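You operate a simulated robot arm through the tools that you are given. There is no shell and no other tool. Be economical: measure what you need, move in short steps, check, and stop when the job is done.

You run a simulated two-armed robot. Do the job below in one go: nothing can be reset, and whatever is moved stays where it is left.

JOB
Pick up the filter cartridge from the top of the lab bench with one hand, pass it to the other hand and put it on the top of the steel pump bench.

The check looks at the end state, three seconds after you hand in, the way a careful person would. Anything else that was tipped, shoved, dropped, spilled or broken makes it a failure.

ROBOT AND FRAMES
Two 7-joint arms with two-finger parallel grippers on one trunk, on a base that drives. Base frame: it is fixed to the floor where the robot stands at the start and does not move with it; the origin is under the middle of the robot, x ahead of it, y to its left, z up. Lengths are in mm, angles in degrees, forces in N, time in s.
The left shoulder is at the start at [50, 165, 1055], the right one opposite. With the tool pointing down near the work surface each hand reaches from about 240 to 700 mm from the robot's upright axis, wherever it stands, measured 20 degrees to its own side. Places, roughly: filter cartridge [0, -3000, 750]; top of the steel pump bench [-1300, -1300, 800]. Payload 3.91 kg a hand.
The TCP of each hand is the grasp point between the finger pads, 30 mm short of the fingertips. In the tool frame z runs along the fingers and y along their closing line. Largest opening 110 mm; finger width 20, thickness 10; the body of the gripper, 48 by 112 mm, starts 55 mm behind the TCP.
Orientation is told as [roll, pitch, yaw] about the base's x, y, z axes, in that order, counted from this pose: with the fingers straight down and closing along the base's y, the tool's x points along the base's -x, its y along +y and its z along -z.

CONTROLS
- The arms move only by the tool play_rows. It takes "left_commands", "right_commands" or both (then of equal length, played together; a hand with none holds still); each is text: rows parted by semicolons, each of 7 numbers parted by spaces: the shift along the base's x, y, z in units of 50 mm (1.0 is 50 mm), then the turn, a rotation vector about the base's x, y, z in units of 6 degrees (1.0 is 6 degrees), then the closure in counts, from 0 (fully open) to 255 (shut). In form: dx dy dz ax ay az claw; .... A call has 1 to 20 rows; each row shifts and turns the commanded pose from where the row before left it. A call with a number of a shift or a turn outside -1 to 1 is refused whole. A row lasts 0.2 s, in which the tool goes at most 50 mm and 8.6 degrees; a call with a longer step from one row to the next is refused whole, and so is a gripper value outside its range. Where a pose cannot be reached the arm comes as near as it can. A force on the tool above 40 N (or 10 N above the force at the start of the call, whichever is more), or a blocked arm, ends the call early, and 0.2 s more pass. The fingers move at their own pace (about 45 mm/s each) and stop on an object; they squeeze with about 36 N. The grip force told is the motor's: it shows also when the fingers shut on nothing. Time passes only in rows, and 0.2 s behind the last, so rows that do not move let the fingers close. It gives the time, the measured TCP pose, the force on the tool (base axes), the opening and the grip force at its end, in the units of the frame above (readings bear some noise), with the torque about the TCP (base axes, N m) and any sound that the robot's microphone picked up.
- Cameras (640 x 400 px; columns grow to the right, rows downward): "scene" is now at [121.5, -2.3, 1247.9]; the picture's right is [0.01, -1.00, 0.00], its down [-0.40, -0.01, -0.92] and it looks along [0.91, 0.01, -0.40] (base axes); focal length 293 px, centre (320, 200). "left" rides on the left gripper at [72, -17, -103] in its tool frame; the picture's right is [0.23, 0.97, 0.00], its down [-0.76, 0.18, -0.62] and it looks along [-0.61, 0.14, 0.78] (tool axes); focal length 222 px, centre (320, 200). "right" rides on the right gripper at [72, 17, -103] in its tool frame; the picture's right is [-0.23, 0.97, 0.00], its down [-0.76, -0.18, -0.62] and it looks along [-0.61, -0.14, 0.78] (tool axes); focal length 222 px, centre (320, 200). There is no depth. A picture from a camera that has moved, and an enlarged one, comes with that camera's place and axes in the base frame and with its lens. The place of the scene camera against the robot may be out by one fixed shift of up to 12 mm in any direction.
- get_image(camera): a new picture of that camera. The clock stands still meanwhile.
- move_column(by): slides the trunk up (or, below 0, down) by that many mm; the arms and the scene camera ride with it, the base frame stays. It gives what a move gives, with no picture.
- steer(legs): drives the robot by 1 to 6 legs, each [ahead, left, turn to the left] in mm, mm and degrees, along the robot's own axes; the way and the turn of a leg run together, so that a leg with both is an arc; at most 1500 mm and 180 degrees a leg. The arms and the cameras ride along, it lands a little off, and it stops where it bumps. It gives what a move gives.
- aim_head(pan, tilt): turns the head with the scene camera to pan (to the left, within 80 degrees either way) and tilt (down, from -29 to 69), counted from straight ahead of the robot. It gives what a move gives.
- inspect(camera, box): a new picture of the part [left, top, right, bottom] of that camera's present view, enlarged. The clock stands still meanwhile.
- job_done(): hands the job in; it is judged then, once.

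Work in short steps. Places have to be worked out from the pictures, the camera data and where the tool is seen: move nearer, look again, correct. Check each grasp and each placing, and mend what went wrong. You have 135 turns and 106 pictures in all, those below and enlarged ones among them. Open the grippers and draw the arms clear of the work before you hand the job in, unless the task says otherwise; then end with one line.

The tools are called after "Request:" by a JSON object that holds its "op" and its "data". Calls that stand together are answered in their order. play_rows: Moves the arms, as the interface text tells. Its arguments: {"type":"object","properties":{"left_commands":{"type":"string"},"right_commands":{"type":"string"}},"required":[]} The other tools are called the same way: move_column (by) slides the trunk up or down; steer (legs) drives the base; aim_head (pan, tilt) turns the head that bears the scene camera; get_image (camera) takes a picture; inspect (camera, box) takes an enlarged picture of a part of a camera's view; job_done () hands the job in.

At the start:

```text
t: 0.0
left_eef_pos: [396.8, 125.5, 1118.3]
left_tcp_rot: [0.1, 0.0, 0.2]
left_wrist_force: [1.1, -1.1, 0.3]
left_moment: [-0.02, -0.02, 0.01]
left_width: 110.1
left_grip_force: 0.1
right_eef_pos: [336.0, -106.1, 1124.9]
right_tcp_rot: [0.1, 0.0, 0.0]
right_wrist_force: [-0.3, 0.0, 0.7]
right_moment: [0.02, -0.01, -0.04]
right_width: 110.0
right_grip_force: 0.1
trunk travel left (down, up): [-275.0, 228.0]
robot x, y, heading: [-1.7, -0.8, 0.2]
head pan, tilt: [0.7, 23.8]
```

scene: 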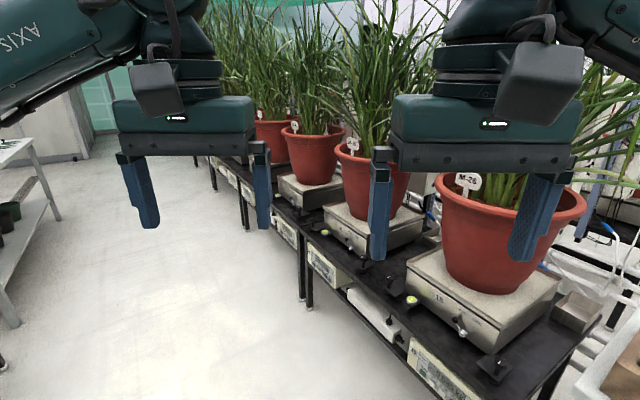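
right: 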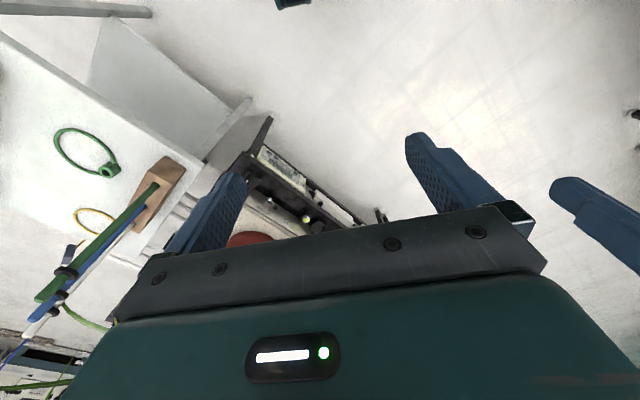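
left: 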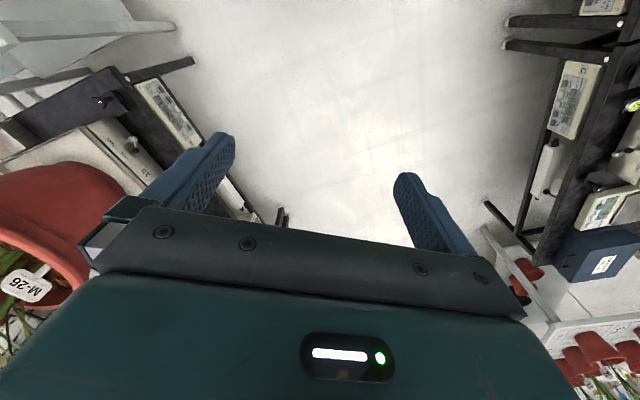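

The goal lies to the right and behind; I look to the right with the head first.

Request:
{"op": "aim_head", "data": {"pan": -78, "tilt": 20}}

Request:
{"op": "get_image", "data": {"camera": "scene"}}

```text
t: 1.5
left_eef_pos: [398.2, 124.2, 1117.0]
left_tcp_rot: [0.0, 0.0, 0.1]
left_wrist_force: [0.0, 0.2, -0.4]
left_moment: [0.03, 0.02, 0.01]
left_width: 110.1
left_grip_force: 0.1
right_eef_pos: [336.1, -106.6, 1124.2]
right_tcp_rot: [0.1, 0.1, 0.0]
right_wrist_force: [0.3, 0.4, -0.6]
right_moment: [-0.01, -0.01, -0.02]
right_width: 109.8
right_grip_force: 0.0
trunk travel left (down, up): [-275.0, 228.0]
robot x, y, heading: [-2.5, -0.8, -0.1]
head pan, tilt: [-78.0, 20.0]
```

```text
102 pictures are left
camera scene: at [48.5, -94.6, 1254.0], right [-0.98, -0.21, 0.0], down [-0.07, 0.33, -0.94], along [0.2, -0.92, -0.34], focal length 293 px, centre (320, 200)
```

scene: 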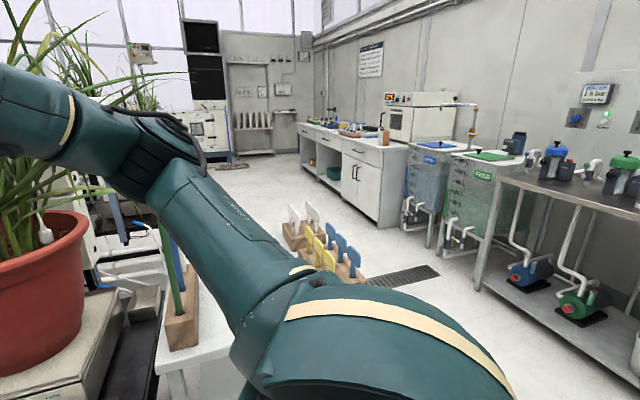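

I check the other side before turning, since the arms stick out towards the plants.

Request:
{"op": "aim_head", "data": {"pan": 78, "tilt": 25}}

Request:
{"op": "get_image", "data": {"camera": "scene"}}

Request:
{"op": "aim_head", "data": {"pan": -25, "tilt": 45}}

Request:
{"op": "get_image", "data": {"camera": "scene"}}

```text
t: 3.9
left_eef_pos: [397.1, 125.3, 1118.2]
left_tcp_rot: [0.0, 0.0, 0.1]
left_wrist_force: [-0.2, -0.3, -0.9]
left_moment: [0.03, 0.0, -0.01]
left_width: 109.9
left_grip_force: 0.0
right_eef_pos: [335.5, -105.7, 1123.4]
right_tcp_rot: [0.1, 0.0, 0.0]
right_wrist_force: [0.0, -0.5, 0.1]
right_moment: [0.02, 0.01, -0.01]
right_width: 110.0
right_grip_force: 0.0
trunk travel left (down, up): [-275.0, 228.0]
robot x, y, heading: [-1.9, 1.4, -0.0]
head pan, tilt: [78.0, 25.0]
```

```text
101 pictures are left
camera scene: at [48.3, 86.6, 1245.9], right [0.98, -0.21, 0.0], down [-0.09, -0.41, -0.91], along [0.19, 0.89, -0.42], focal length 293 px, centre (320, 200)
```

scene: 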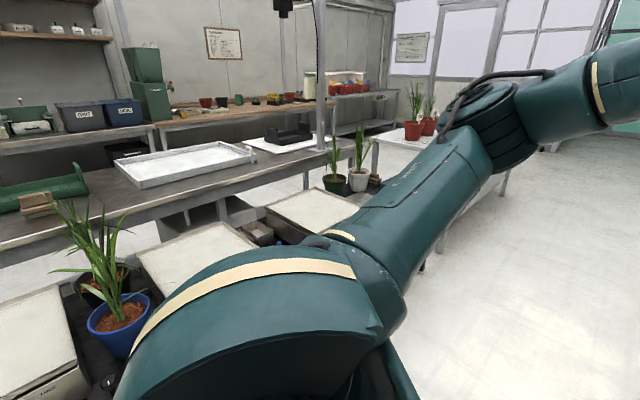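

```text
t: 5.7
left_eef_pos: [397.4, 124.2, 1117.3]
left_tcp_rot: [0.0, -0.1, 0.2]
left_wrist_force: [-0.6, 0.0, -0.6]
left_moment: [0.02, 0.01, -0.02]
left_width: 109.9
left_grip_force: 0.0
right_eef_pos: [335.7, -106.6, 1123.5]
right_tcp_rot: [0.1, 0.1, 0.0]
right_wrist_force: [-0.1, 0.6, -0.2]
right_moment: [-0.01, 0.02, 0.01]
right_width: 110.0
right_grip_force: 0.0
trunk travel left (down, up): [-275.0, 228.0]
robot x, y, heading: [-2.3, -3.8, -0.0]
head pan, tilt: [-25.0, 45.0]
```

```text
100 pictures are left
camera scene: at [102.8, -37.8, 1215.3], right [-0.42, -0.91, 0.0], down [-0.64, 0.3, -0.71], along [0.64, -0.3, -0.71], focal length 293 px, centre (320, 200)
```

scene: 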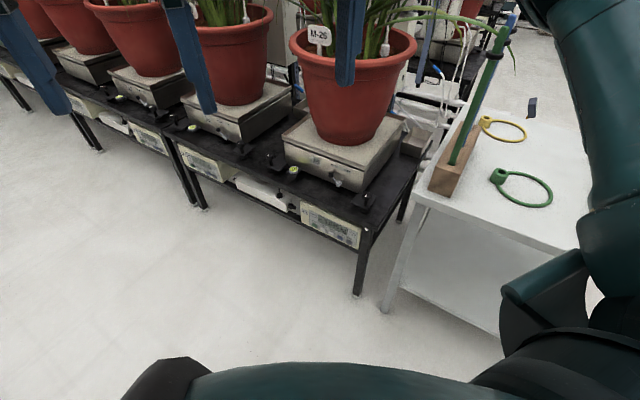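

The space around is tight but clear within about 550 mm; I draw the hands in a little, then turn right in place.

Request:
{"op": "play_rows", "data": {"left_commands": "-1 0 0 0 0 0 0;-1 0 0 0 0 0 0", "right_commands": "-0.5 0 0 0 0 0 0;-0.5 0 0 0 0 0 0"}}

Request:
{"op": "steer", "data": {"legs": [[0, 0, -90]]}}

Request:
{"op": "aim_head", "data": {"pan": 0, "tilt": 20}}

Request:
{"op": "get_image", "data": {"camera": "scene"}}

```text
t: 6.3
left_eef_pos: [298.3, 122.5, 1117.9]
left_tcp_rot: [0.0, 0.0, 0.1]
left_wrist_force: [0.7, 0.4, -0.1]
left_moment: [0.0, 0.0, -0.01]
left_width: 110.0
left_grip_force: 0.1
right_eef_pos: [285.1, -105.4, 1123.9]
right_tcp_rot: [0.1, -0.1, 0.0]
right_wrist_force: [-0.5, -0.5, 0.3]
right_moment: [-0.01, -0.02, 0.01]
right_width: 110.1
right_grip_force: 0.2
trunk travel left (down, up): [-275.0, 228.0]
robot x, y, heading: [0.3, -3.7, 0.1]
head pan, tilt: [-25.0, 45.0]
```

```text
t: 10.6
left_eef_pos: [121.0, -300.6, 1117.6]
left_tcp_rot: [0.0, 0.1, -90.3]
left_wrist_force: [0.1, 0.5, 0.4]
left_moment: [-0.04, 0.0, -0.01]
left_width: 110.0
left_grip_force: 0.0
right_eef_pos: [-108.3, -286.5, 1124.1]
right_tcp_rot: [0.1, 0.1, -90.5]
right_wrist_force: [-0.2, -0.5, 0.3]
right_moment: [-0.05, -0.01, -0.03]
right_width: 109.7
right_grip_force: 0.1
trunk travel left (down, up): [-275.0, 228.0]
robot x, y, heading: [-0.6, -0.7, -90.8]
head pan, tilt: [-25.0, 45.0]
```

```text
t: 11.5
left_eef_pos: [121.4, -300.7, 1118.3]
left_tcp_rot: [0.0, 0.0, -90.4]
left_wrist_force: [-0.1, 0.2, -1.2]
left_moment: [-0.02, -0.02, -0.01]
left_width: 110.0
left_grip_force: 0.1
right_eef_pos: [-108.2, -285.1, 1124.3]
right_tcp_rot: [0.2, -0.1, -90.6]
right_wrist_force: [0.1, 0.1, 0.8]
right_moment: [0.05, -0.02, -0.01]
right_width: 110.2
right_grip_force: 0.2
trunk travel left (down, up): [-275.0, 228.0]
robot x, y, heading: [-2.5, -1.4, -90.5]
head pan, tilt: [0.0, 20.0]
```

```text
99 pictures are left
camera scene: at [-1.3, -125.9, 1253.9], right [-1.0, 0.01, 0.0], down [0.0, 0.34, -0.94], along [-0.01, -0.94, -0.34], focal length 293 px, centre (320, 200)
```

scene: 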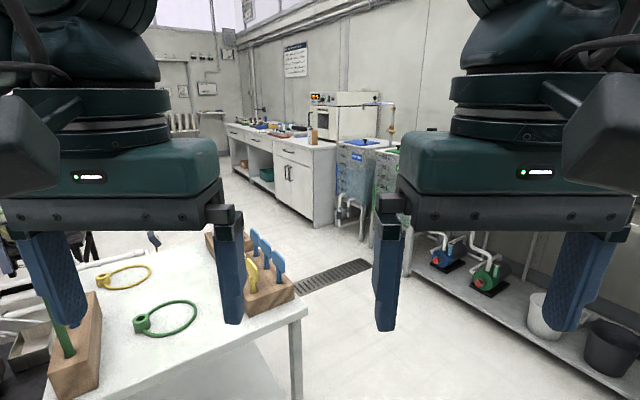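

The benches run obliquely (wall direction about heading -55°). I look to the right to check the free floor before driving into the aisle.

Request:
{"op": "aim_head", "data": {"pan": -50, "tilt": 30}}

Request:
{"op": "get_image", "data": {"camera": "scene"}}

```text
t: 12.7
left_eef_pos: [122.2, -300.3, 1117.8]
left_tcp_rot: [0.0, 0.0, -90.5]
left_wrist_force: [0.9, 0.0, -0.5]
left_moment: [-0.01, -0.01, -0.01]
left_width: 109.9
left_grip_force: 0.1
right_eef_pos: [-108.7, -285.8, 1124.1]
right_tcp_rot: [0.2, 0.0, -90.6]
right_wrist_force: [-0.2, 0.0, 0.7]
right_moment: [-0.01, 0.02, 0.01]
right_width: 110.2
right_grip_force: 0.1
trunk travel left (down, up): [-275.0, 228.0]
robot x, y, heading: [-0.0, -3.5, -90.4]
head pan, tilt: [-50.0, 30.0]
```

```text
98 pictures are left
camera scene: at [-70.2, -90.4, 1238.0], right [-0.64, 0.77, 0.0], down [0.39, 0.32, -0.87], along [-0.67, -0.55, -0.5], focal length 293 px, centre (320, 200)
```

scene: 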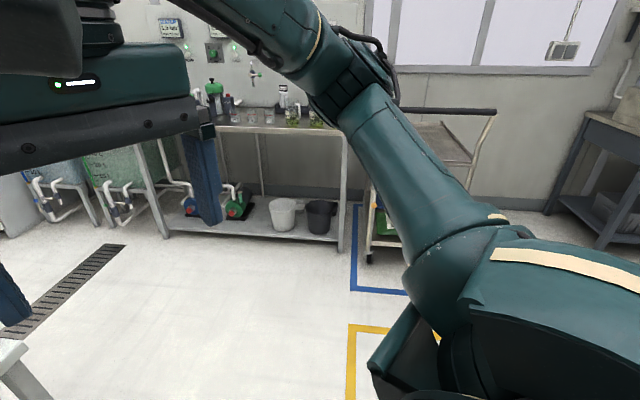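

The floor between the white table and the pump bench is free. I drive diagonally into it, turn along the wall, and look ahead.

Request:
{"op": "steer", "data": {"legs": [[482, -760, 0], [0, 0, 33]]}}

Request:
{"op": "aim_head", "data": {"pan": -15, "tilt": 22}}

Request:
{"op": "get_image", "data": {"camera": "scene"}}

```text
t: 21.4
left_eef_pos: [-501.1, -674.4, 1118.6]
left_tcp_rot: [0.0, 0.0, -57.2]
left_wrist_force: [-0.5, -0.3, 0.2]
left_moment: [0.01, -0.03, 0.0]
left_width: 110.0
left_grip_force: 0.0
right_eef_pos: [-702.1, -789.2, 1123.8]
right_tcp_rot: [0.0, 0.1, -57.3]
right_wrist_force: [1.0, -0.3, -0.3]
right_moment: [0.0, 0.0, -0.03]
right_width: 110.2
right_grip_force: 0.0
trunk travel left (down, up): [-275.0, 228.0]
robot x, y, heading: [-764.3, -491.3, -57.5]
head pan, tilt: [-50.0, 30.0]
```

```text
t: 22.4
left_eef_pos: [-500.7, -675.3, 1118.2]
left_tcp_rot: [0.0, 0.0, -57.2]
left_wrist_force: [-0.1, -0.5, 0.1]
left_moment: [0.04, 0.01, 0.0]
left_width: 110.0
left_grip_force: 0.0
right_eef_pos: [-701.7, -788.2, 1124.2]
right_tcp_rot: [0.1, 0.0, -57.3]
right_wrist_force: [-0.6, -0.2, -0.1]
right_moment: [-0.02, 0.0, -0.02]
right_width: 109.9
right_grip_force: 0.1
trunk travel left (down, up): [-275.0, 228.0]
robot x, y, heading: [-770.3, -488.2, -57.5]
head pan, tilt: [-15.0, 22.0]
```

```text
97 pictures are left
camera scene: at [-723.6, -607.1, 1250.7], right [-0.95, -0.3, 0.0], down [-0.11, 0.36, -0.93], along [0.28, -0.88, -0.37], focal length 293 px, centre (320, 200)
```

scene: 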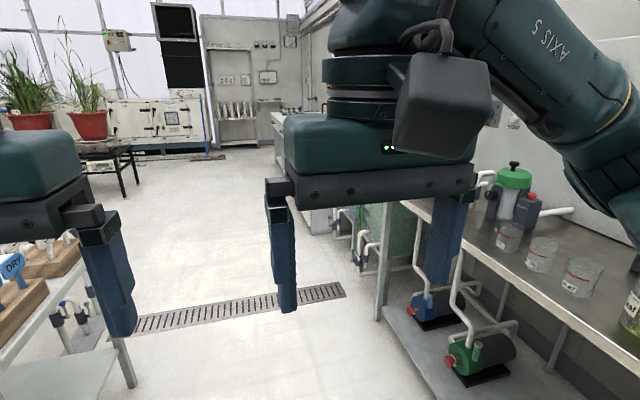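

Aisle is clear on both sides; I drive along it 1300 mm and look to the right at the lab bench.

Request:
{"op": "steer", "data": {"legs": [[1300, 0, 0]]}}

Request:
{"op": "aim_head", "data": {"pan": -45, "tilt": 22}}

Request:
{"op": "get_image", "data": {"camera": "scene"}}

```text
t: 28.9
left_eef_pos: [188.5, -1791.7, 1117.9]
left_tcp_rot: [0.0, -0.1, -58.6]
left_wrist_force: [-0.1, 0.1, 0.8]
left_moment: [-0.02, 0.03, 0.02]
left_width: 110.2
left_grip_force: 0.1
right_eef_pos: [-15.1, -1898.9, 1125.2]
right_tcp_rot: [0.1, 0.0, -58.7]
right_wrist_force: [-0.9, -0.9, 0.7]
right_moment: [0.01, -0.02, 0.05]
right_width: 109.9
right_grip_force: 0.1
trunk travel left (down, up): [-275.0, 228.0]
robot x, y, heading: [-73.8, -1597.9, -58.8]
head pan, tilt: [-15.0, 22.0]
```

```text
t: 29.9
left_eef_pos: [188.6, -1789.8, 1118.0]
left_tcp_rot: [0.1, 0.0, -58.6]
left_wrist_force: [0.3, -0.8, -0.8]
left_moment: [-0.04, -0.03, 0.03]
left_width: 109.9
left_grip_force: 0.1
right_eef_pos: [-14.8, -1900.1, 1124.2]
right_tcp_rot: [0.1, 0.0, -58.7]
right_wrist_force: [0.4, 0.9, 0.0]
right_moment: [0.03, 0.01, -0.02]
right_width: 110.1
right_grip_force: 0.0
trunk travel left (down, up): [-275.0, 228.0]
robot x, y, heading: [-72.2, -1600.3, -58.9]
head pan, tilt: [-45.0, 22.0]
```

```text
96 pictures are left
camera scene: at [-80.0, -1718.7, 1250.8], right [-0.97, 0.24, 0.0], down [0.09, 0.36, -0.93], along [-0.22, -0.9, -0.37], focal length 293 px, centre (320, 200)
```

scene: 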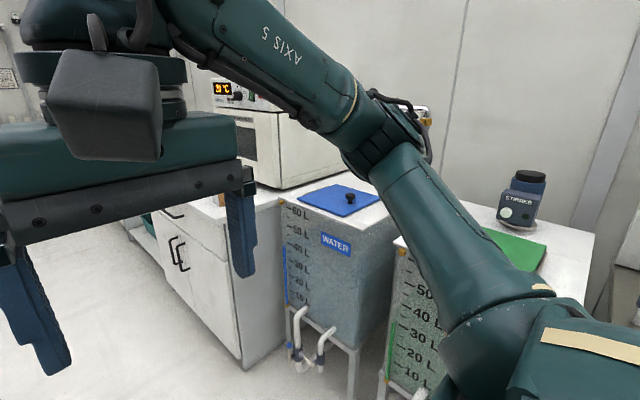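

The lab bench's near corner with oven is ahead right. I drive 1200 mm further along the aisle and look to the right again before turning.

Request:
{"op": "steer", "data": {"legs": [[1200, 0, 0]]}}

Request:
{"op": "aim_head", "data": {"pan": -78, "tilt": 35}}

Request:
{"op": "get_image", "data": {"camera": "scene"}}

```text
t: 36.1
left_eef_pos: [847.8, -2814.2, 1118.1]
left_tcp_rot: [0.0, -0.1, -56.6]
left_wrist_force: [-0.7, 0.2, 0.2]
left_moment: [0.02, 0.01, 0.0]
left_width: 110.0
left_grip_force: 0.0
right_eef_pos: [648.7, -2929.0, 1124.6]
right_tcp_rot: [0.1, 0.0, -56.8]
right_wrist_force: [-0.3, 0.7, -0.1]
right_moment: [0.0, 0.0, -0.02]
right_width: 109.9
right_grip_force: 0.1
trunk travel left (down, up): [-275.0, 228.0]
robot x, y, heading: [580.8, -2631.3, -56.7]
head pan, tilt: [-45.0, 22.0]
```

```text
t: 37.0
left_eef_pos: [847.6, -2813.8, 1119.6]
left_tcp_rot: [0.0, -0.1, -56.6]
left_wrist_force: [0.1, 0.6, -1.4]
left_moment: [0.01, -0.02, -0.02]
left_width: 109.9
left_grip_force: 0.1
right_eef_pos: [648.2, -2929.9, 1123.8]
right_tcp_rot: [0.1, 0.0, -56.7]
right_wrist_force: [-0.3, 0.5, 0.6]
right_moment: [-0.01, 0.0, -0.03]
right_width: 110.2
right_grip_force: 0.1
trunk travel left (down, up): [-275.0, 228.0]
robot x, y, heading: [580.9, -2632.7, -57.0]
head pan, tilt: [-78.0, 35.0]
```

```text
95 pictures are left
camera scene: at [533.7, -2721.9, 1230.2], right [-0.71, 0.7, 0.0], down [0.4, 0.41, -0.82], along [-0.58, -0.58, -0.57], focal length 293 px, centre (320, 200)
```

scene: 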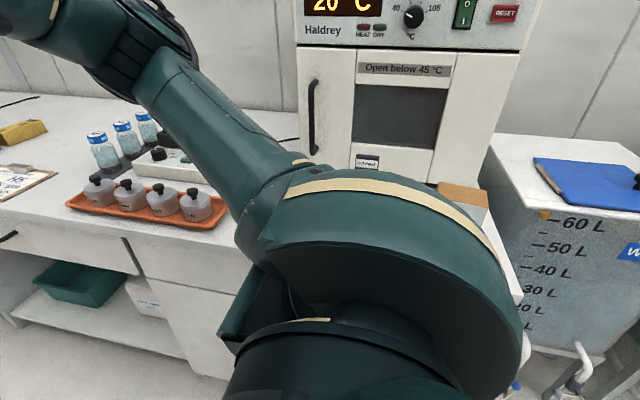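

Oven front is ~900 mm off, so a turn is safe. I turn right to face the bench and look.

Request:
{"op": "steer", "data": {"legs": [[0, 0, -90]]}}

Request:
{"op": "aim_head", "data": {"pan": 0, "tilt": 38}}

Request:
{"op": "get_image", "data": {"camera": "scene"}}

```text
t: 41.2
left_eef_pos: [410.1, -2906.3, 1118.5]
left_tcp_rot: [0.0, 0.0, -144.0]
left_wrist_force: [-0.1, -0.6, -0.2]
left_moment: [-0.02, -0.05, 0.01]
left_width: 109.7
left_grip_force: 0.1
right_eef_pos: [285.9, -2712.3, 1124.3]
right_tcp_rot: [0.1, 0.0, -144.2]
right_wrist_force: [-1.0, 0.4, -0.6]
right_moment: [0.01, -0.01, 0.0]
right_width: 109.8
right_grip_force: 0.0
trunk travel left (down, up): [-275.0, 228.0]
robot x, y, heading: [578.4, -2627.2, -144.3]
head pan, tilt: [-78.0, 35.0]
```

```text
t: 42.7
left_eef_pos: [410.3, -2907.1, 1118.7]
left_tcp_rot: [0.1, 0.0, -144.0]
left_wrist_force: [0.0, 0.5, -0.6]
left_moment: [0.0, -0.01, 0.03]
left_width: 110.0
left_grip_force: 0.0
right_eef_pos: [286.5, -2714.1, 1123.6]
right_tcp_rot: [0.1, 0.0, -144.2]
right_wrist_force: [-0.1, -0.9, -0.1]
right_moment: [0.01, 0.02, -0.04]
right_width: 110.0
right_grip_force: 0.0
trunk travel left (down, up): [-275.0, 228.0]
robot x, y, heading: [580.6, -2628.3, -144.0]
head pan, tilt: [0.0, 38.0]
```

```text
94 pictures are left
camera scene: at [485.7, -2702.4, 1225.6], right [-0.58, 0.81, 0.0], down [0.5, 0.36, -0.79], along [-0.64, -0.46, -0.62], focal length 293 px, centre (320, 200)
```

scene: 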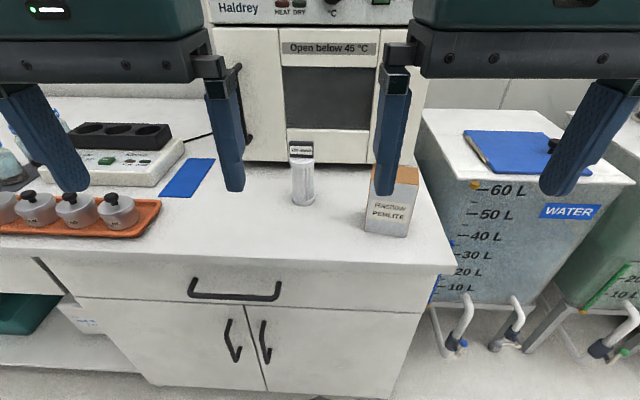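

Request:
{"op": "inspect", "data": {"camera": "scene", "box": [240, 120, 440, 245]}}

```text
3.20 times, centred on (340, 182) of scene
camera zoom: at [485.7, -2702.4, 1225.6], right [-0.58, 0.81, 0.0], down [0.5, 0.36, -0.79], along [-0.64, -0.46, -0.62], focal length 938 px, centre (256, 256)
```

zoom: 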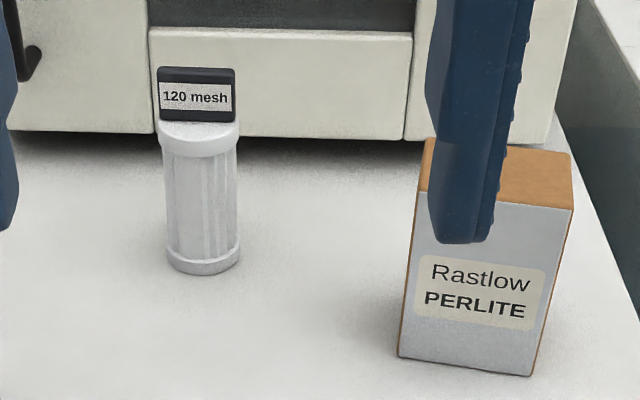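

The cartridge is the white cylinder with the black "120 mesh" top, about 720 mm ahead. Plan: left hand grips the body from the front-left, tilted; right hand takes the black top from above later and places it. I drive closer and take another view to fix the position.

Request:
{"op": "steer", "data": {"legs": [[150, 0, 0]]}}

Request:
{"op": "aim_head", "data": {"pan": 0, "tilt": 45}}

Request:
{"op": "get_image", "data": {"camera": "scene"}}

Request:
{"op": "get_image", "data": {"camera": "left"}}

Request:
{"op": "get_image", "data": {"camera": "right"}}

```text
t: 44.1
left_eef_pos: [289.2, -2995.1, 1117.7]
left_tcp_rot: [0.0, -0.1, -144.1]
left_wrist_force: [0.1, -0.6, -0.3]
left_moment: [-0.01, 0.02, -0.03]
left_width: 110.1
left_grip_force: 0.1
right_eef_pos: [164.2, -2800.5, 1125.1]
right_tcp_rot: [0.1, 0.1, -144.2]
right_wrist_force: [-0.4, -0.2, 0.3]
right_moment: [-0.01, -0.02, 0.02]
right_width: 109.9
right_grip_force: 0.1
trunk travel left (down, up): [-275.0, 228.0]
robot x, y, heading: [460.0, -2719.3, -144.3]
head pan, tilt: [0.0, 38.0]
```

```text
t: 44.7
left_eef_pos: [288.9, -2995.0, 1117.7]
left_tcp_rot: [0.0, -0.1, -144.0]
left_wrist_force: [-0.1, 0.4, -1.0]
left_moment: [-0.02, -0.01, -0.01]
left_width: 110.2
left_grip_force: 0.1
right_eef_pos: [164.5, -2800.5, 1123.2]
right_tcp_rot: [0.1, -0.1, -144.2]
right_wrist_force: [-0.2, -0.6, -0.3]
right_moment: [0.0, 0.01, -0.02]
right_width: 110.0
right_grip_force: 0.1
trunk travel left (down, up): [-275.0, 228.0]
robot x, y, heading: [459.0, -2718.5, -144.0]
head pan, tilt: [0.0, 45.0]
```

```text
92 pictures are left
camera scene: at [369.2, -2786.7, 1215.4], right [-0.59, 0.81, 0.0], down [0.57, 0.41, -0.71], along [-0.57, -0.41, -0.71], focal length 293 px, centre (320, 200)
```

scene: 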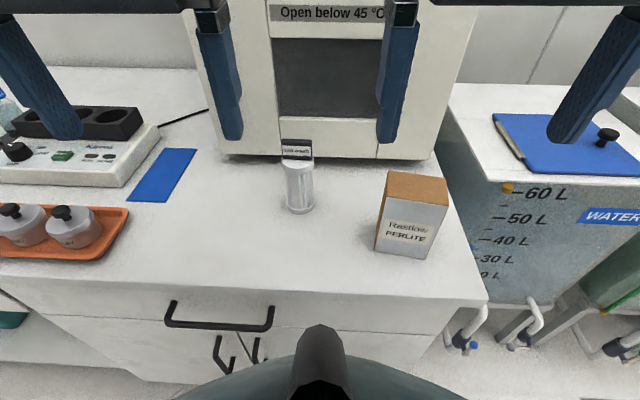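

```text
91 pictures are left
camera left: at [339.9, -2938.1, 1221.0], right [0.76, -0.66, 0.0], down [-0.51, -0.59, 0.62], along [-0.41, -0.47, -0.78], focal length 222 px, centre (320, 200)
```

left: 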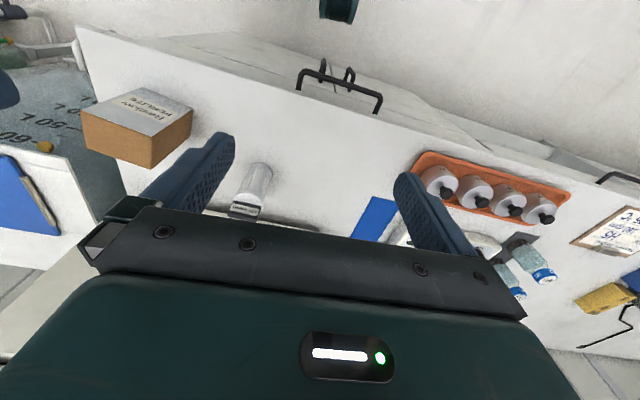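

```text
90 pictures are left
camera right: at [234.0, -2771.1, 1226.1], right [0.39, -0.92, 0.0], down [-0.72, -0.3, 0.62], along [-0.57, -0.24, -0.78], focal length 222 px, centre (320, 200)
```

right: 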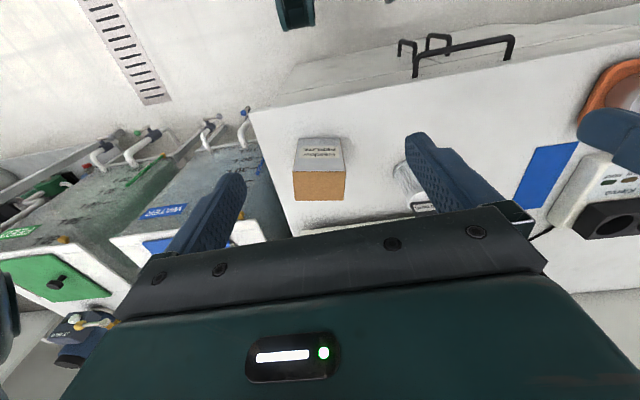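

Triangulated from three cameras: cartridge axis at about (82, -3036), bench z≈805, top z≈958, diameter ≈52. I turn the left hand to yaw -180 and tilt it forward 60° at height, moving over the pre-grasp spot.

Request:
{"op": "play_rows", "data": {"left_commands": "-0.25 -0.14 0 0 0 -1 0;-0.25 -0.14 0 0 0 -1 0;-0.25 -0.14 0 0 0 -1 0;-0.25 -0.14 0 0 0 -1 0;-0.25 -0.14 0 0 0 -1 0;-0.25 -0.14 0 0 0 -1 0;0 0 0 0 1 0 0;0 0 0 0 1 0 0;0 0 0 0 1 0 0;0 0 0 0 1 0 0;0 0 0 0 1 0 0;0 0 0 0 1 0 0;0 0 0 0 1 0 0;0 0 0 0 1 0 0;0 0 0 0 1 0 0;0 0 0 0 1 0 0"}}

Request:
{"op": "get_image", "data": {"camera": "scene"}}

Request:
{"op": "get_image", "data": {"camera": "left"}}

```text
t: 48.1
left_eef_pos: [214.0, -3036.1, 1118.3]
left_tcp_rot: [0.2, -60.2, 179.7]
left_wrist_force: [-0.2, 0.6, 0.3]
left_moment: [-0.02, 0.0, 0.02]
left_width: 109.6
left_grip_force: 0.0
right_eef_pos: [164.9, -2799.7, 1124.6]
right_tcp_rot: [0.1, 0.0, -144.2]
right_wrist_force: [1.1, 0.4, 0.0]
right_moment: [0.01, 0.02, 0.01]
right_width: 109.9
right_grip_force: 0.0
trunk travel left (down, up): [-275.0, 228.0]
robot x, y, heading: [459.6, -2716.8, -144.1]
head pan, tilt: [0.0, 45.0]
```

```text
89 pictures are left
camera scene: at [369.3, -2786.8, 1215.4], right [-0.59, 0.81, 0.0], down [0.57, 0.41, -0.71], along [-0.57, -0.41, -0.71], focal length 293 px, centre (320, 200)
```

scene: 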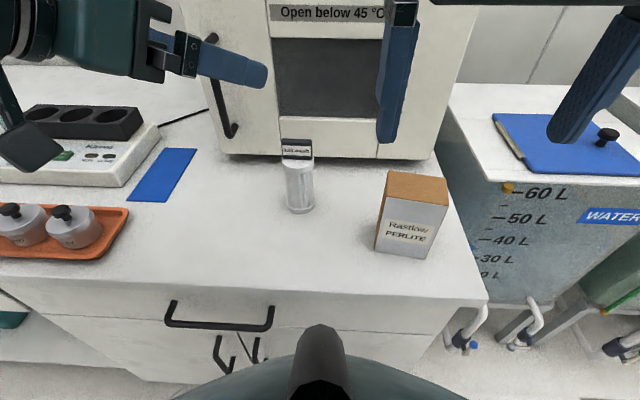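

```text
88 pictures are left
camera left: at [342.0, -3019.7, 1106.9], right [0.11, -0.97, -0.2], down [0.16, -0.18, 0.97], along [-0.98, -0.14, 0.14], focal length 222 px, centre (320, 200)
```

left: 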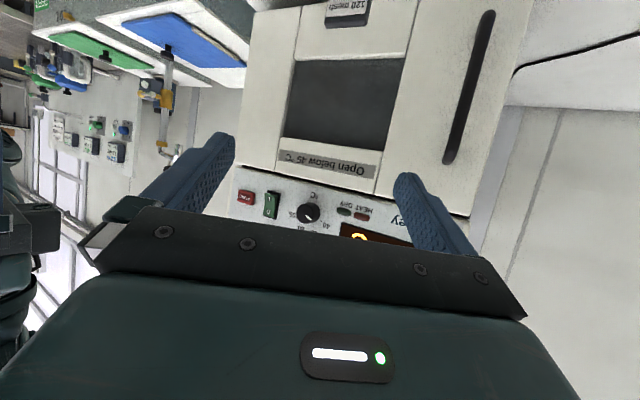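

Orientation is good. I lower toward pre-grasp height.

Request:
{"op": "play_rows", "data": {"left_commands": "0 0 -1 0 0 0 0;0 0 -1 0 0 0 0;0 0 -1 0 0 0 0;0 0 -1 0 0 0 0;0 0 -0.8 0 0 0 0"}}

Request:
{"op": "get_image", "data": {"camera": "left"}}

Request:
{"op": "get_image", "data": {"camera": "scene"}}

```text
t: 49.3
left_eef_pos: [193.9, -3049.1, 881.3]
left_tcp_rot: [0.2, -60.1, 179.8]
left_wrist_force: [0.2, 1.3, -0.4]
left_moment: [-0.02, 0.04, -0.02]
left_width: 109.8
left_grip_force: 0.1
left hand out of reach, approached as far as the arm can: row 2, 3
right_eef_pos: [166.0, -2801.1, 1124.1]
right_tcp_rot: [0.1, 0.0, -144.2]
right_wrist_force: [0.7, 1.1, 0.2]
right_moment: [0.0, -0.01, 0.05]
right_width: 110.1
right_grip_force: 0.2
trunk travel left (down, up): [-275.0, 228.0]
robot x, y, heading: [455.7, -2719.0, -144.0]
head pan, tilt: [0.0, 45.0]
```

```text
87 pictures are left
camera left: at [321.6, -3033.1, 870.1], right [0.11, -0.97, -0.2], down [0.16, -0.18, 0.97], along [-0.98, -0.14, 0.14], focal length 222 px, centre (320, 200)
```

left: 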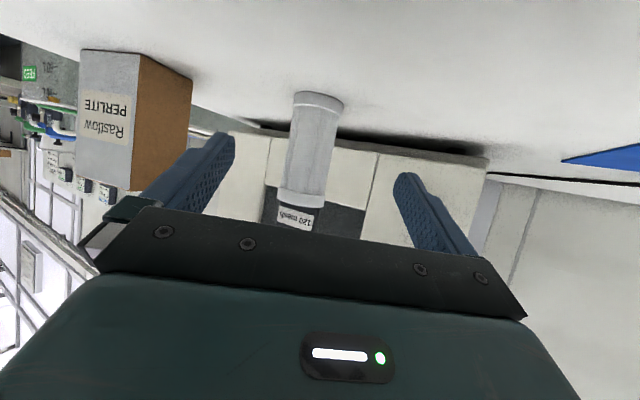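

```text
86 pictures are left
camera scene: at [369.2, -2786.8, 1215.4], right [-0.59, 0.81, 0.0], down [0.57, 0.41, -0.71], along [-0.57, -0.41, -0.71], focal length 293 px, centre (320, 200)
```

scene: 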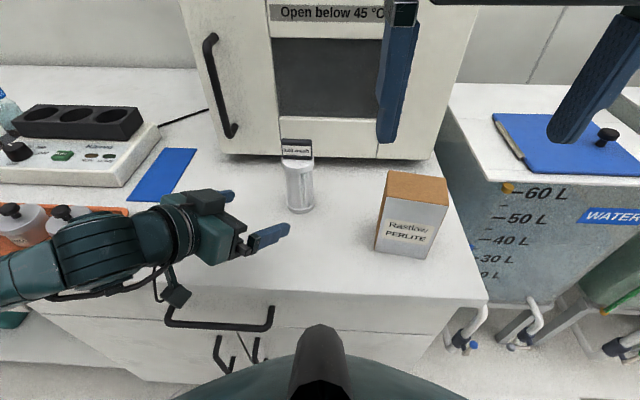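

The hand is aligned with the cartridge (axis ≈ (83,-3043)). The forearm passes near the orange tray, so I inspect there before advancing.

Request:
{"op": "inspect", "data": {"camera": "scene", "box": [0, 120, 300, 320]}}

Request:
{"op": "aim_head", "data": {"pan": 35, "tilt": 50}}

Request:
{"op": "get_image", "data": {"camera": "scene"}}

```text
2.00 times, centred on (150, 220) of scene
camera zoom: at [369.2, -2786.8, 1215.4], right [-0.59, 0.81, 0.0], down [0.57, 0.41, -0.71], along [-0.57, -0.41, -0.71], focal length 586 px, centre (660, 160)
```

zoom: 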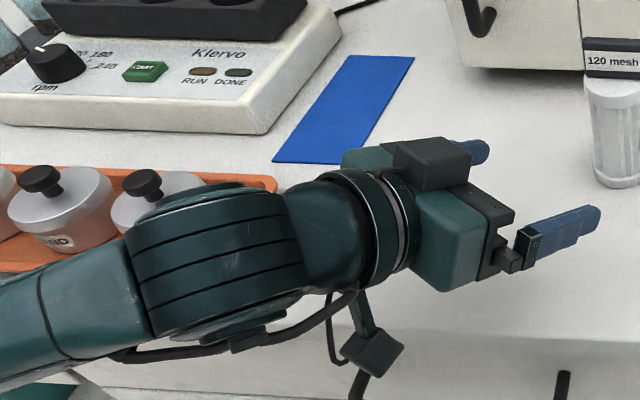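

```text
t: 50.4
left_eef_pos: [193.9, -3049.2, 882.7]
left_tcp_rot: [0.0, -60.1, 179.8]
left_wrist_force: [-0.1, 0.1, 0.6]
left_moment: [0.04, -0.01, -0.01]
left_width: 110.4
left_grip_force: 0.0
right_eef_pos: [164.7, -2800.6, 1124.2]
right_tcp_rot: [0.1, 0.0, -144.2]
right_wrist_force: [-0.5, -0.3, 0.6]
right_moment: [-0.03, 0.04, -0.01]
right_width: 110.0
right_grip_force: 0.1
trunk travel left (down, up): [-275.0, 228.0]
robot x, y, heading: [459.7, -2720.3, -144.1]
head pan, tilt: [35.0, 50.0]
```

```text
84 pictures are left
camera scene: at [409.8, -2811.8, 1208.4], right [-0.94, 0.33, 0.0], down [0.25, 0.72, -0.64], along [-0.21, -0.61, -0.77], focal length 293 px, centre (320, 200)
```

scene: 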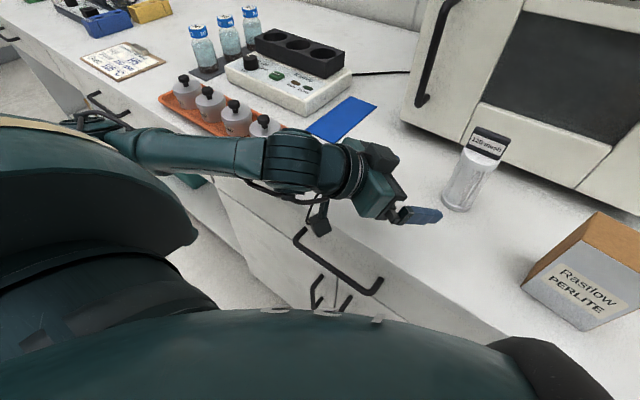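

The wrist is beside the tray bottles; advancing this way would risk them. I swing the hand's yaw back to straight-ahead (-144°), which carries wrist and forearm away from the tray.

Request:
{"op": "play_rows", "data": {"left_commands": "0 0.3 0 0 0 1 0;0 0.3 0 0 0 1 0;0 0.3 0 0 0 1 0;0 0.3 0 0 0 1 0;0 0.2 0 0 0 1 0;0 0.1 0 0 0 1 0"}}

Request:
{"op": "get_image", "data": {"camera": "scene"}}

Request:
{"op": "get_image", "data": {"camera": "left"}}

```text
t: 51.8
left_eef_pos: [190.4, -3056.1, 898.7]
left_tcp_rot: [-3.5, -59.1, -154.7]
left_wrist_force: [0.5, -0.1, -1.2]
left_moment: [-0.01, 0.0, -0.01]
left_width: 109.9
left_grip_force: 0.1
left hand out of reach, approached as far as the arm can: row 2, 3, 4, 5, 6
right_eef_pos: [165.7, -2799.0, 1125.2]
right_tcp_rot: [0.2, -0.1, -144.2]
right_wrist_force: [0.4, 0.7, -0.1]
right_moment: [0.01, -0.01, 0.02]
right_width: 110.1
right_grip_force: 0.1
trunk travel left (down, up): [-275.0, 228.0]
robot x, y, heading: [460.0, -2717.9, -144.1]
head pan, tilt: [35.0, 50.0]
```

```text
83 pictures are left
camera scene: at [409.4, -2811.2, 1208.6], right [-0.94, 0.33, 0.0], down [0.25, 0.72, -0.64], along [-0.21, -0.61, -0.77], focal length 293 px, centre (320, 200)
```

scene: 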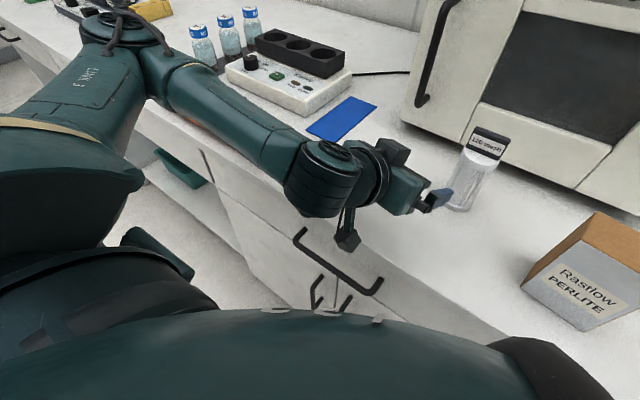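

```text
82 pictures are left
camera left: at [301.7, -2993.1, 888.8], right [0.47, -0.85, -0.23], down [0.21, -0.14, 0.97], along [-0.85, -0.51, 0.12], focal length 222 px, centre (320, 200)
```

left: 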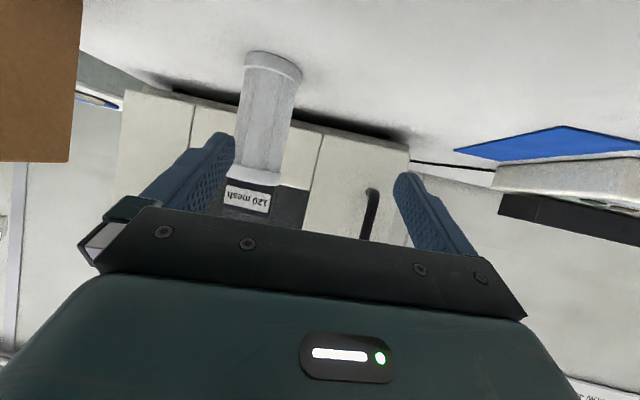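

The arm is cramped so close to the bench. I raise the hand straight up, then back the robot off and shift right so the object is comfortably ahead of the left shoulder.

Request:
{"op": "play_rows", "data": {"left_commands": "0.2 0.1 0.8 0 0 0 0;0.2 0.1 0.9 0 0 0 0;0 0 1 0 0 0 0;0 0 1 0 0 0 0;0 0 1 0 0 0 0;0 0 0 0 0 0 0"}}

Request:
{"op": "get_image", "data": {"camera": "scene"}}

```text
t: 53.1
left_eef_pos: [187.4, -3065.6, 1134.5]
left_tcp_rot: [-0.4, -60.1, -153.5]
left_wrist_force: [0.1, -0.8, -1.0]
left_moment: [-0.02, -0.02, 0.0]
left_width: 110.1
left_grip_force: 0.0
left hand out of reach, approached as far as the arm can: row 1, 2
right_eef_pos: [165.3, -2799.5, 1123.2]
right_tcp_rot: [0.2, 0.0, -144.3]
right_wrist_force: [-0.1, -0.4, 0.1]
right_moment: [0.02, 0.0, 0.01]
right_width: 110.2
right_grip_force: 0.2
trunk travel left (down, up): [-275.0, 228.0]
robot x, y, heading: [459.0, -2718.8, -144.2]
head pan, tilt: [35.0, 50.0]
```

```text
81 pictures are left
camera scene: at [409.9, -2811.9, 1208.4], right [-0.94, 0.33, 0.0], down [0.25, 0.72, -0.64], along [-0.21, -0.61, -0.77], focal length 293 px, centre (320, 200)
```

scene: 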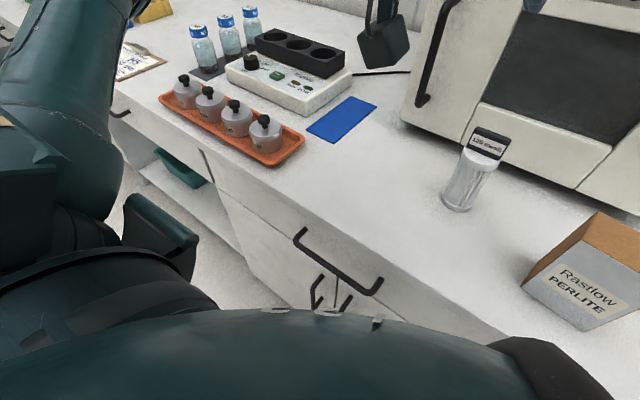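

Bottles undisturbed. I back off 130 mm and shift right 110 mm.

Request:
{"op": "steer", "data": {"legs": [[-130, -110, 0]]}}

Request:
{"op": "aim_head", "data": {"pan": 15, "tilt": 42}}

Request:
{"op": "get_image", "data": {"camera": "scene"}}

```text
t: 54.8
left_eef_pos: [230.9, -2903.8, 1133.6]
left_tcp_rot: [-0.4, -60.1, -153.4]
left_wrist_force: [0.4, 0.6, 0.6]
left_moment: [0.0, -0.01, 0.04]
left_width: 110.2
left_grip_force: 0.0
right_eef_pos: [206.9, -2639.3, 1124.3]
right_tcp_rot: [0.0, -0.1, -144.1]
right_wrist_force: [1.3, 0.3, 0.2]
right_moment: [-0.03, 0.01, 0.0]
right_width: 110.1
right_grip_force: 0.1
trunk travel left (down, up): [-275.0, 228.0]
robot x, y, heading: [497.7, -2555.4, -144.3]
head pan, tilt: [35.0, 50.0]
```

```text
t: 55.6
left_eef_pos: [229.5, -2904.5, 1135.6]
left_tcp_rot: [-0.5, -60.2, -153.4]
left_wrist_force: [0.0, 0.3, -0.4]
left_moment: [0.02, -0.01, 0.02]
left_width: 109.9
left_grip_force: 0.1
right_eef_pos: [206.9, -2638.7, 1124.6]
right_tcp_rot: [0.2, 0.0, -144.1]
right_wrist_force: [-0.6, -0.5, 1.0]
right_moment: [0.0, 0.03, -0.02]
right_width: 109.9
right_grip_force: 0.0
trunk travel left (down, up): [-275.0, 228.0]
robot x, y, heading: [500.1, -2556.6, -144.2]
head pan, tilt: [15.0, 42.0]
```

```text
80 pictures are left
camera scene: at [424.3, -2642.3, 1219.6], right [-0.78, 0.63, 0.0], down [0.42, 0.52, -0.74], along [-0.47, -0.58, -0.67], focal length 293 px, centre (320, 200)
```

scene: 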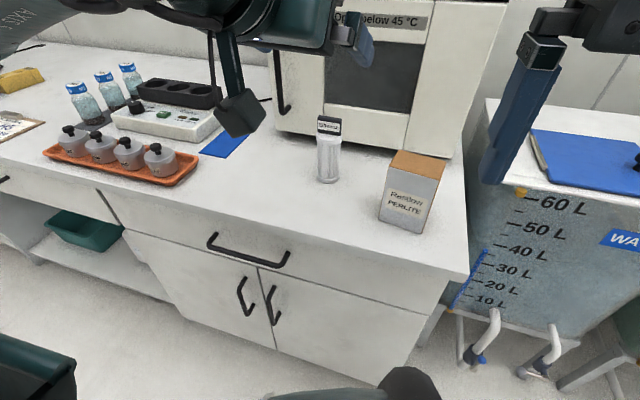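

The object reads at (79,-3043) again. I move to the pre-grasp 120 mm short along the hand's heading, then lower.

Request:
{"op": "play_rows", "data": {"left_commands": "-0.4 -0.8 0 0 0 0 0;-0.45 -0.9 0 0 0 0 0;0 0 -1 0 0 0 0;0 0 -1 0 0 0 0;0 0 -1 0 0 0 0;0 0 -1 0 0 0 0;0 0 -1 0 0 0 0;0 0 -0.2 0 0 0 0;0 0 0 0 0 0 0"}}

Request:
{"op": "get_image", "data": {"camera": "scene"}}

Request:
{"op": "get_image", "data": {"camera": "left"}}

```text
refused: row 2 steps farther than a row can; nothing moved
```

```text
79 pictures are left
camera scene: at [424.3, -2642.3, 1219.6], right [-0.78, 0.63, 0.0], down [0.42, 0.52, -0.74], along [-0.47, -0.58, -0.67], focal length 293 px, centre (320, 200)
```

scene: 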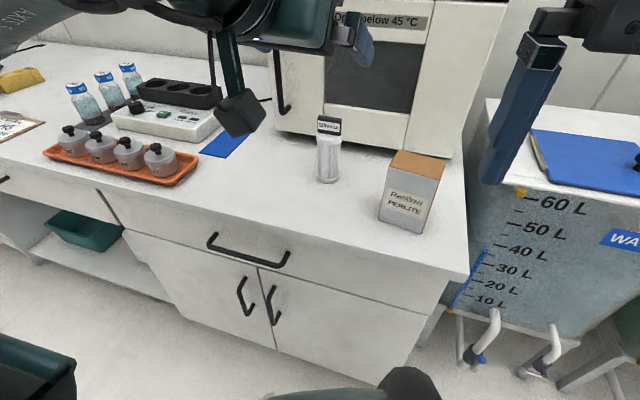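

```text
78 pictures are left
camera left: at [336.0, -2833.8, 1122.3], right [0.53, -0.82, -0.2], down [0.23, -0.09, 0.97], along [-0.82, -0.56, 0.14], focal length 222 px, centre (320, 200)
```

left: 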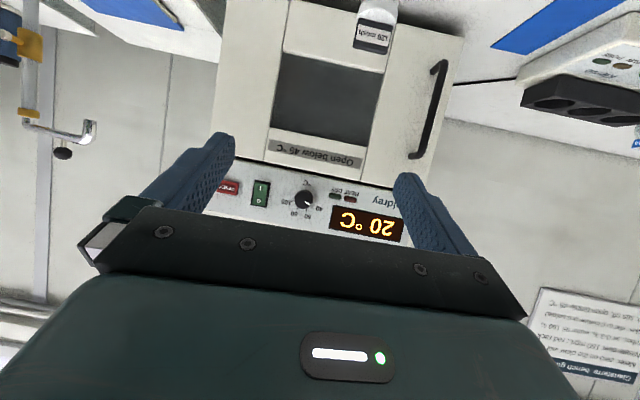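

A step was marginally too long; I split it and repeat.

Request:
{"op": "play_rows", "data": {"left_commands": "-0.28 -0.58 0 0 0 0 0;-0.28 -0.58 0 0 0 0 0;-0.28 -0.58 0 0 0 0 0;0 0 -1 0 0 0 0;0 0 -1 0 0 0 0;0 0 -1 0 0 0 0;0 0 -1 0 0 0 0;0 0 -1 0 0 0 0;0 0 -0.2 0 0 0 0;0 0 0 0 0 0 0"}}

Request:
{"op": "get_image", "data": {"camera": "scene"}}

Request:
{"op": "get_image", "data": {"camera": "left"}}

```text
t: 57.8
left_eef_pos: [185.8, -2991.2, 872.4]
left_tcp_rot: [-0.6, -59.9, -153.4]
left_wrist_force: [0.3, -0.4, 0.7]
left_moment: [0.02, -0.02, -0.01]
left_width: 110.1
left_grip_force: 0.0
right_eef_pos: [206.4, -2637.9, 1124.4]
right_tcp_rot: [0.1, 0.0, -144.1]
right_wrist_force: [0.0, 0.0, 1.0]
right_moment: [0.03, -0.05, 0.0]
right_width: 110.1
right_grip_force: 0.0
trunk travel left (down, up): [-275.0, 228.0]
robot x, y, heading: [500.4, -2559.3, -143.9]
head pan, tilt: [15.0, 42.0]
```

```text
77 pictures are left
camera scene: at [424.2, -2642.3, 1219.6], right [-0.78, 0.63, 0.0], down [0.42, 0.52, -0.74], along [-0.47, -0.58, -0.67], focal length 293 px, centre (320, 200)
```

scene: 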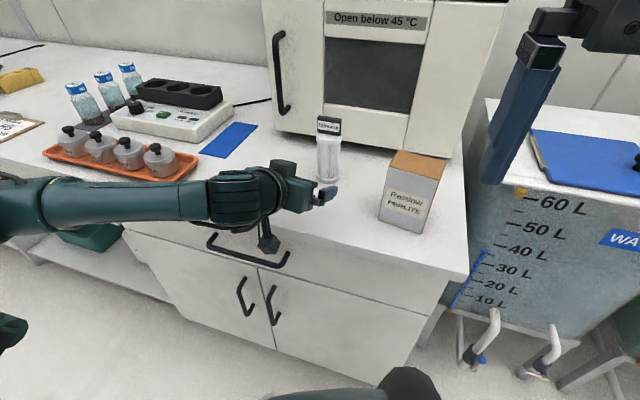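

```text
76 pictures are left
camera left: at [293.1, -2921.4, 862.1], right [0.53, -0.82, -0.2], down [0.22, -0.1, 0.97], along [-0.82, -0.56, 0.13], focal length 222 px, centre (320, 200)
```

left: 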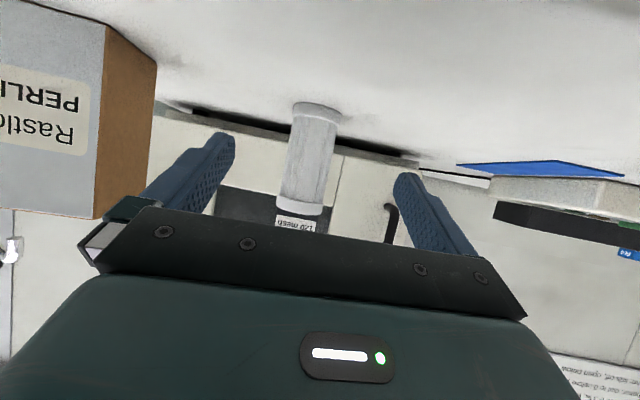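

Cartridge centred between the fingers; I advance 118 mm along the hand's heading, fingers open.

Request:
{"op": "play_rows", "data": {"left_commands": "-0.53 -0.255 0 0 0 0 0;-0.53 -0.255 0 0 0 0 0;-0.53 -0.255 0 0 0 0 0;-0.53 -0.255 0 0 0 0 0;0 0 0 0 0 0 0"}}

Request:
{"op": "get_image", "data": {"camera": "left"}}

Request:
{"op": "inspect", "data": {"camera": "scene", "box": [220, 90, 460, 240]}}

```text
t: 59.0
left_eef_pos: [80.6, -3042.2, 873.7]
left_tcp_rot: [-0.5, -60.2, -153.4]
left_wrist_force: [1.1, -0.3, 0.9]
left_moment: [-0.03, -0.02, 0.04]
left_width: 109.9
left_grip_force: 0.1
right_eef_pos: [205.9, -2638.1, 1123.7]
right_tcp_rot: [0.1, -0.1, -144.2]
right_wrist_force: [-0.1, 0.9, 0.3]
right_moment: [-0.02, 0.01, -0.03]
right_width: 110.1
right_grip_force: 0.0
trunk travel left (down, up): [-275.0, 228.0]
robot x, y, heading: [500.3, -2555.9, -143.8]
head pan, tilt: [15.0, 42.0]
```

```text
75 pictures are left
camera left: at [188.0, -2971.9, 861.0], right [0.53, -0.82, -0.2], down [0.23, -0.09, 0.97], along [-0.82, -0.56, 0.14], focal length 222 px, centre (320, 200)
```

left: 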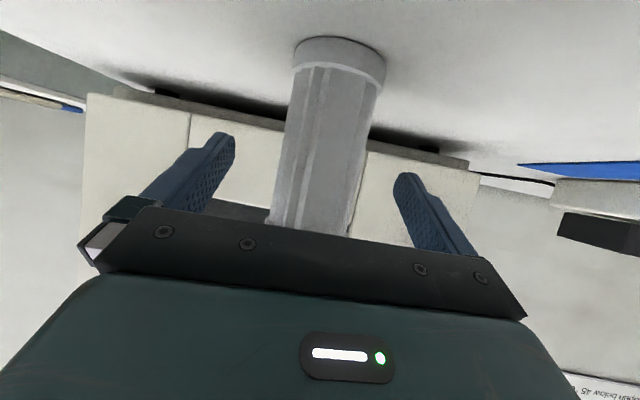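

```text
2.67 times, centred on (340, 165) of scene
camera zoom: at [424.2, -2642.3, 1219.7], right [-0.78, 0.63, 0.0], down [0.42, 0.52, -0.74], along [-0.47, -0.58, -0.67], focal length 782 px, centre (267, 293)
```

zoom: 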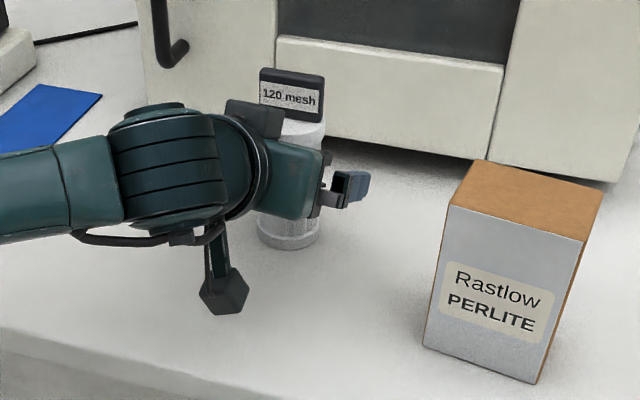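

TCP is on the cartridge axis. I close the left fingers.

Request:
{"op": "play_rows", "data": {"left_commands": "0 0 0 0 0 0 255;0 0 0 0 0 0 255;0 0 0 0 0 0 255;0 0 0 0 0 0 255;0 0 0 0 0 0 255;0 0 0 0 0 0 255"}}

Request:
{"op": "get_image", "data": {"camera": "left"}}

```text
t: 60.4
left_eef_pos: [80.5, -3041.6, 872.9]
left_tcp_rot: [-0.6, -60.1, -153.4]
left_wrist_force: [0.8, -0.6, 0.9]
left_moment: [-0.06, 0.01, 0.0]
left_width: 52.3
left_grip_force: 35.9
right_eef_pos: [206.6, -2639.5, 1124.6]
right_tcp_rot: [0.2, 0.0, -144.1]
right_wrist_force: [-0.2, -0.4, 0.0]
right_moment: [-0.02, 0.0, -0.03]
right_width: 110.1
right_grip_force: 0.0
trunk travel left (down, up): [-275.0, 228.0]
robot x, y, heading: [504.2, -2556.7, -144.1]
head pan, tilt: [15.0, 42.0]
```

```text
73 pictures are left
camera left: at [188.4, -2971.9, 860.9], right [0.53, -0.82, -0.2], down [0.23, -0.09, 0.97], along [-0.82, -0.56, 0.14], focal length 222 px, centre (320, 200)
```

left: 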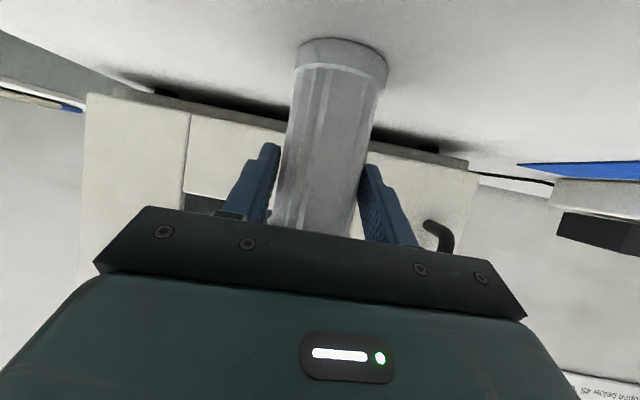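

Gripped: width 52 mm, 36 N. I lift straight up 50 mm first, then higher.

Request:
{"op": "play_rows", "data": {"left_commands": "0 0 0.5 0 0 0 255;0 0 0.5 0 0 0 255;0 0 1 0 0 0 255;0 0 1 0 0 0 255;0 0 1 0 0 0 255;0 0 1 0 0 0 255;0 0 0 0 0 0 255"}}

Request:
{"op": "get_image", "data": {"camera": "scene"}}

```text
t: 62.0
left_eef_pos: [82.8, -3043.6, 1123.7]
left_tcp_rot: [-0.5, -60.1, -153.4]
left_wrist_force: [0.0, 0.4, -2.4]
left_moment: [0.0, -0.03, 0.02]
left_width: 52.6
left_grip_force: 36.1
right_eef_pos: [206.2, -2638.9, 1123.9]
right_tcp_rot: [0.2, 0.0, -144.1]
right_wrist_force: [-0.7, 0.4, 0.8]
right_moment: [-0.01, 0.01, -0.02]
right_width: 109.8
right_grip_force: 0.0
trunk travel left (down, up): [-275.0, 228.0]
robot x, y, heading: [500.1, -2558.1, -144.1]
head pan, tilt: [15.0, 42.0]
```

```text
72 pictures are left
camera scene: at [424.1, -2642.4, 1219.6], right [-0.78, 0.63, 0.0], down [0.42, 0.52, -0.74], along [-0.47, -0.58, -0.67], focal length 293 px, centre (320, 200)
```

scene: 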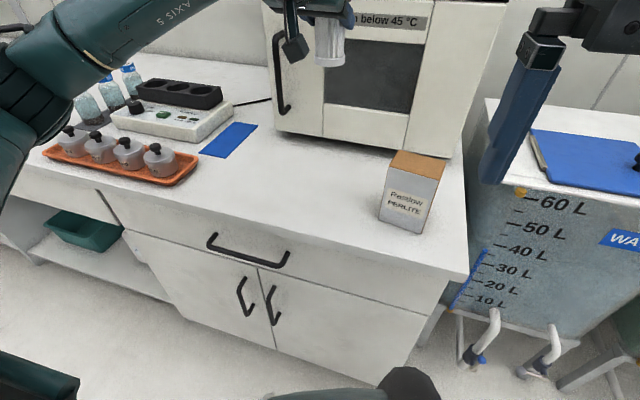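

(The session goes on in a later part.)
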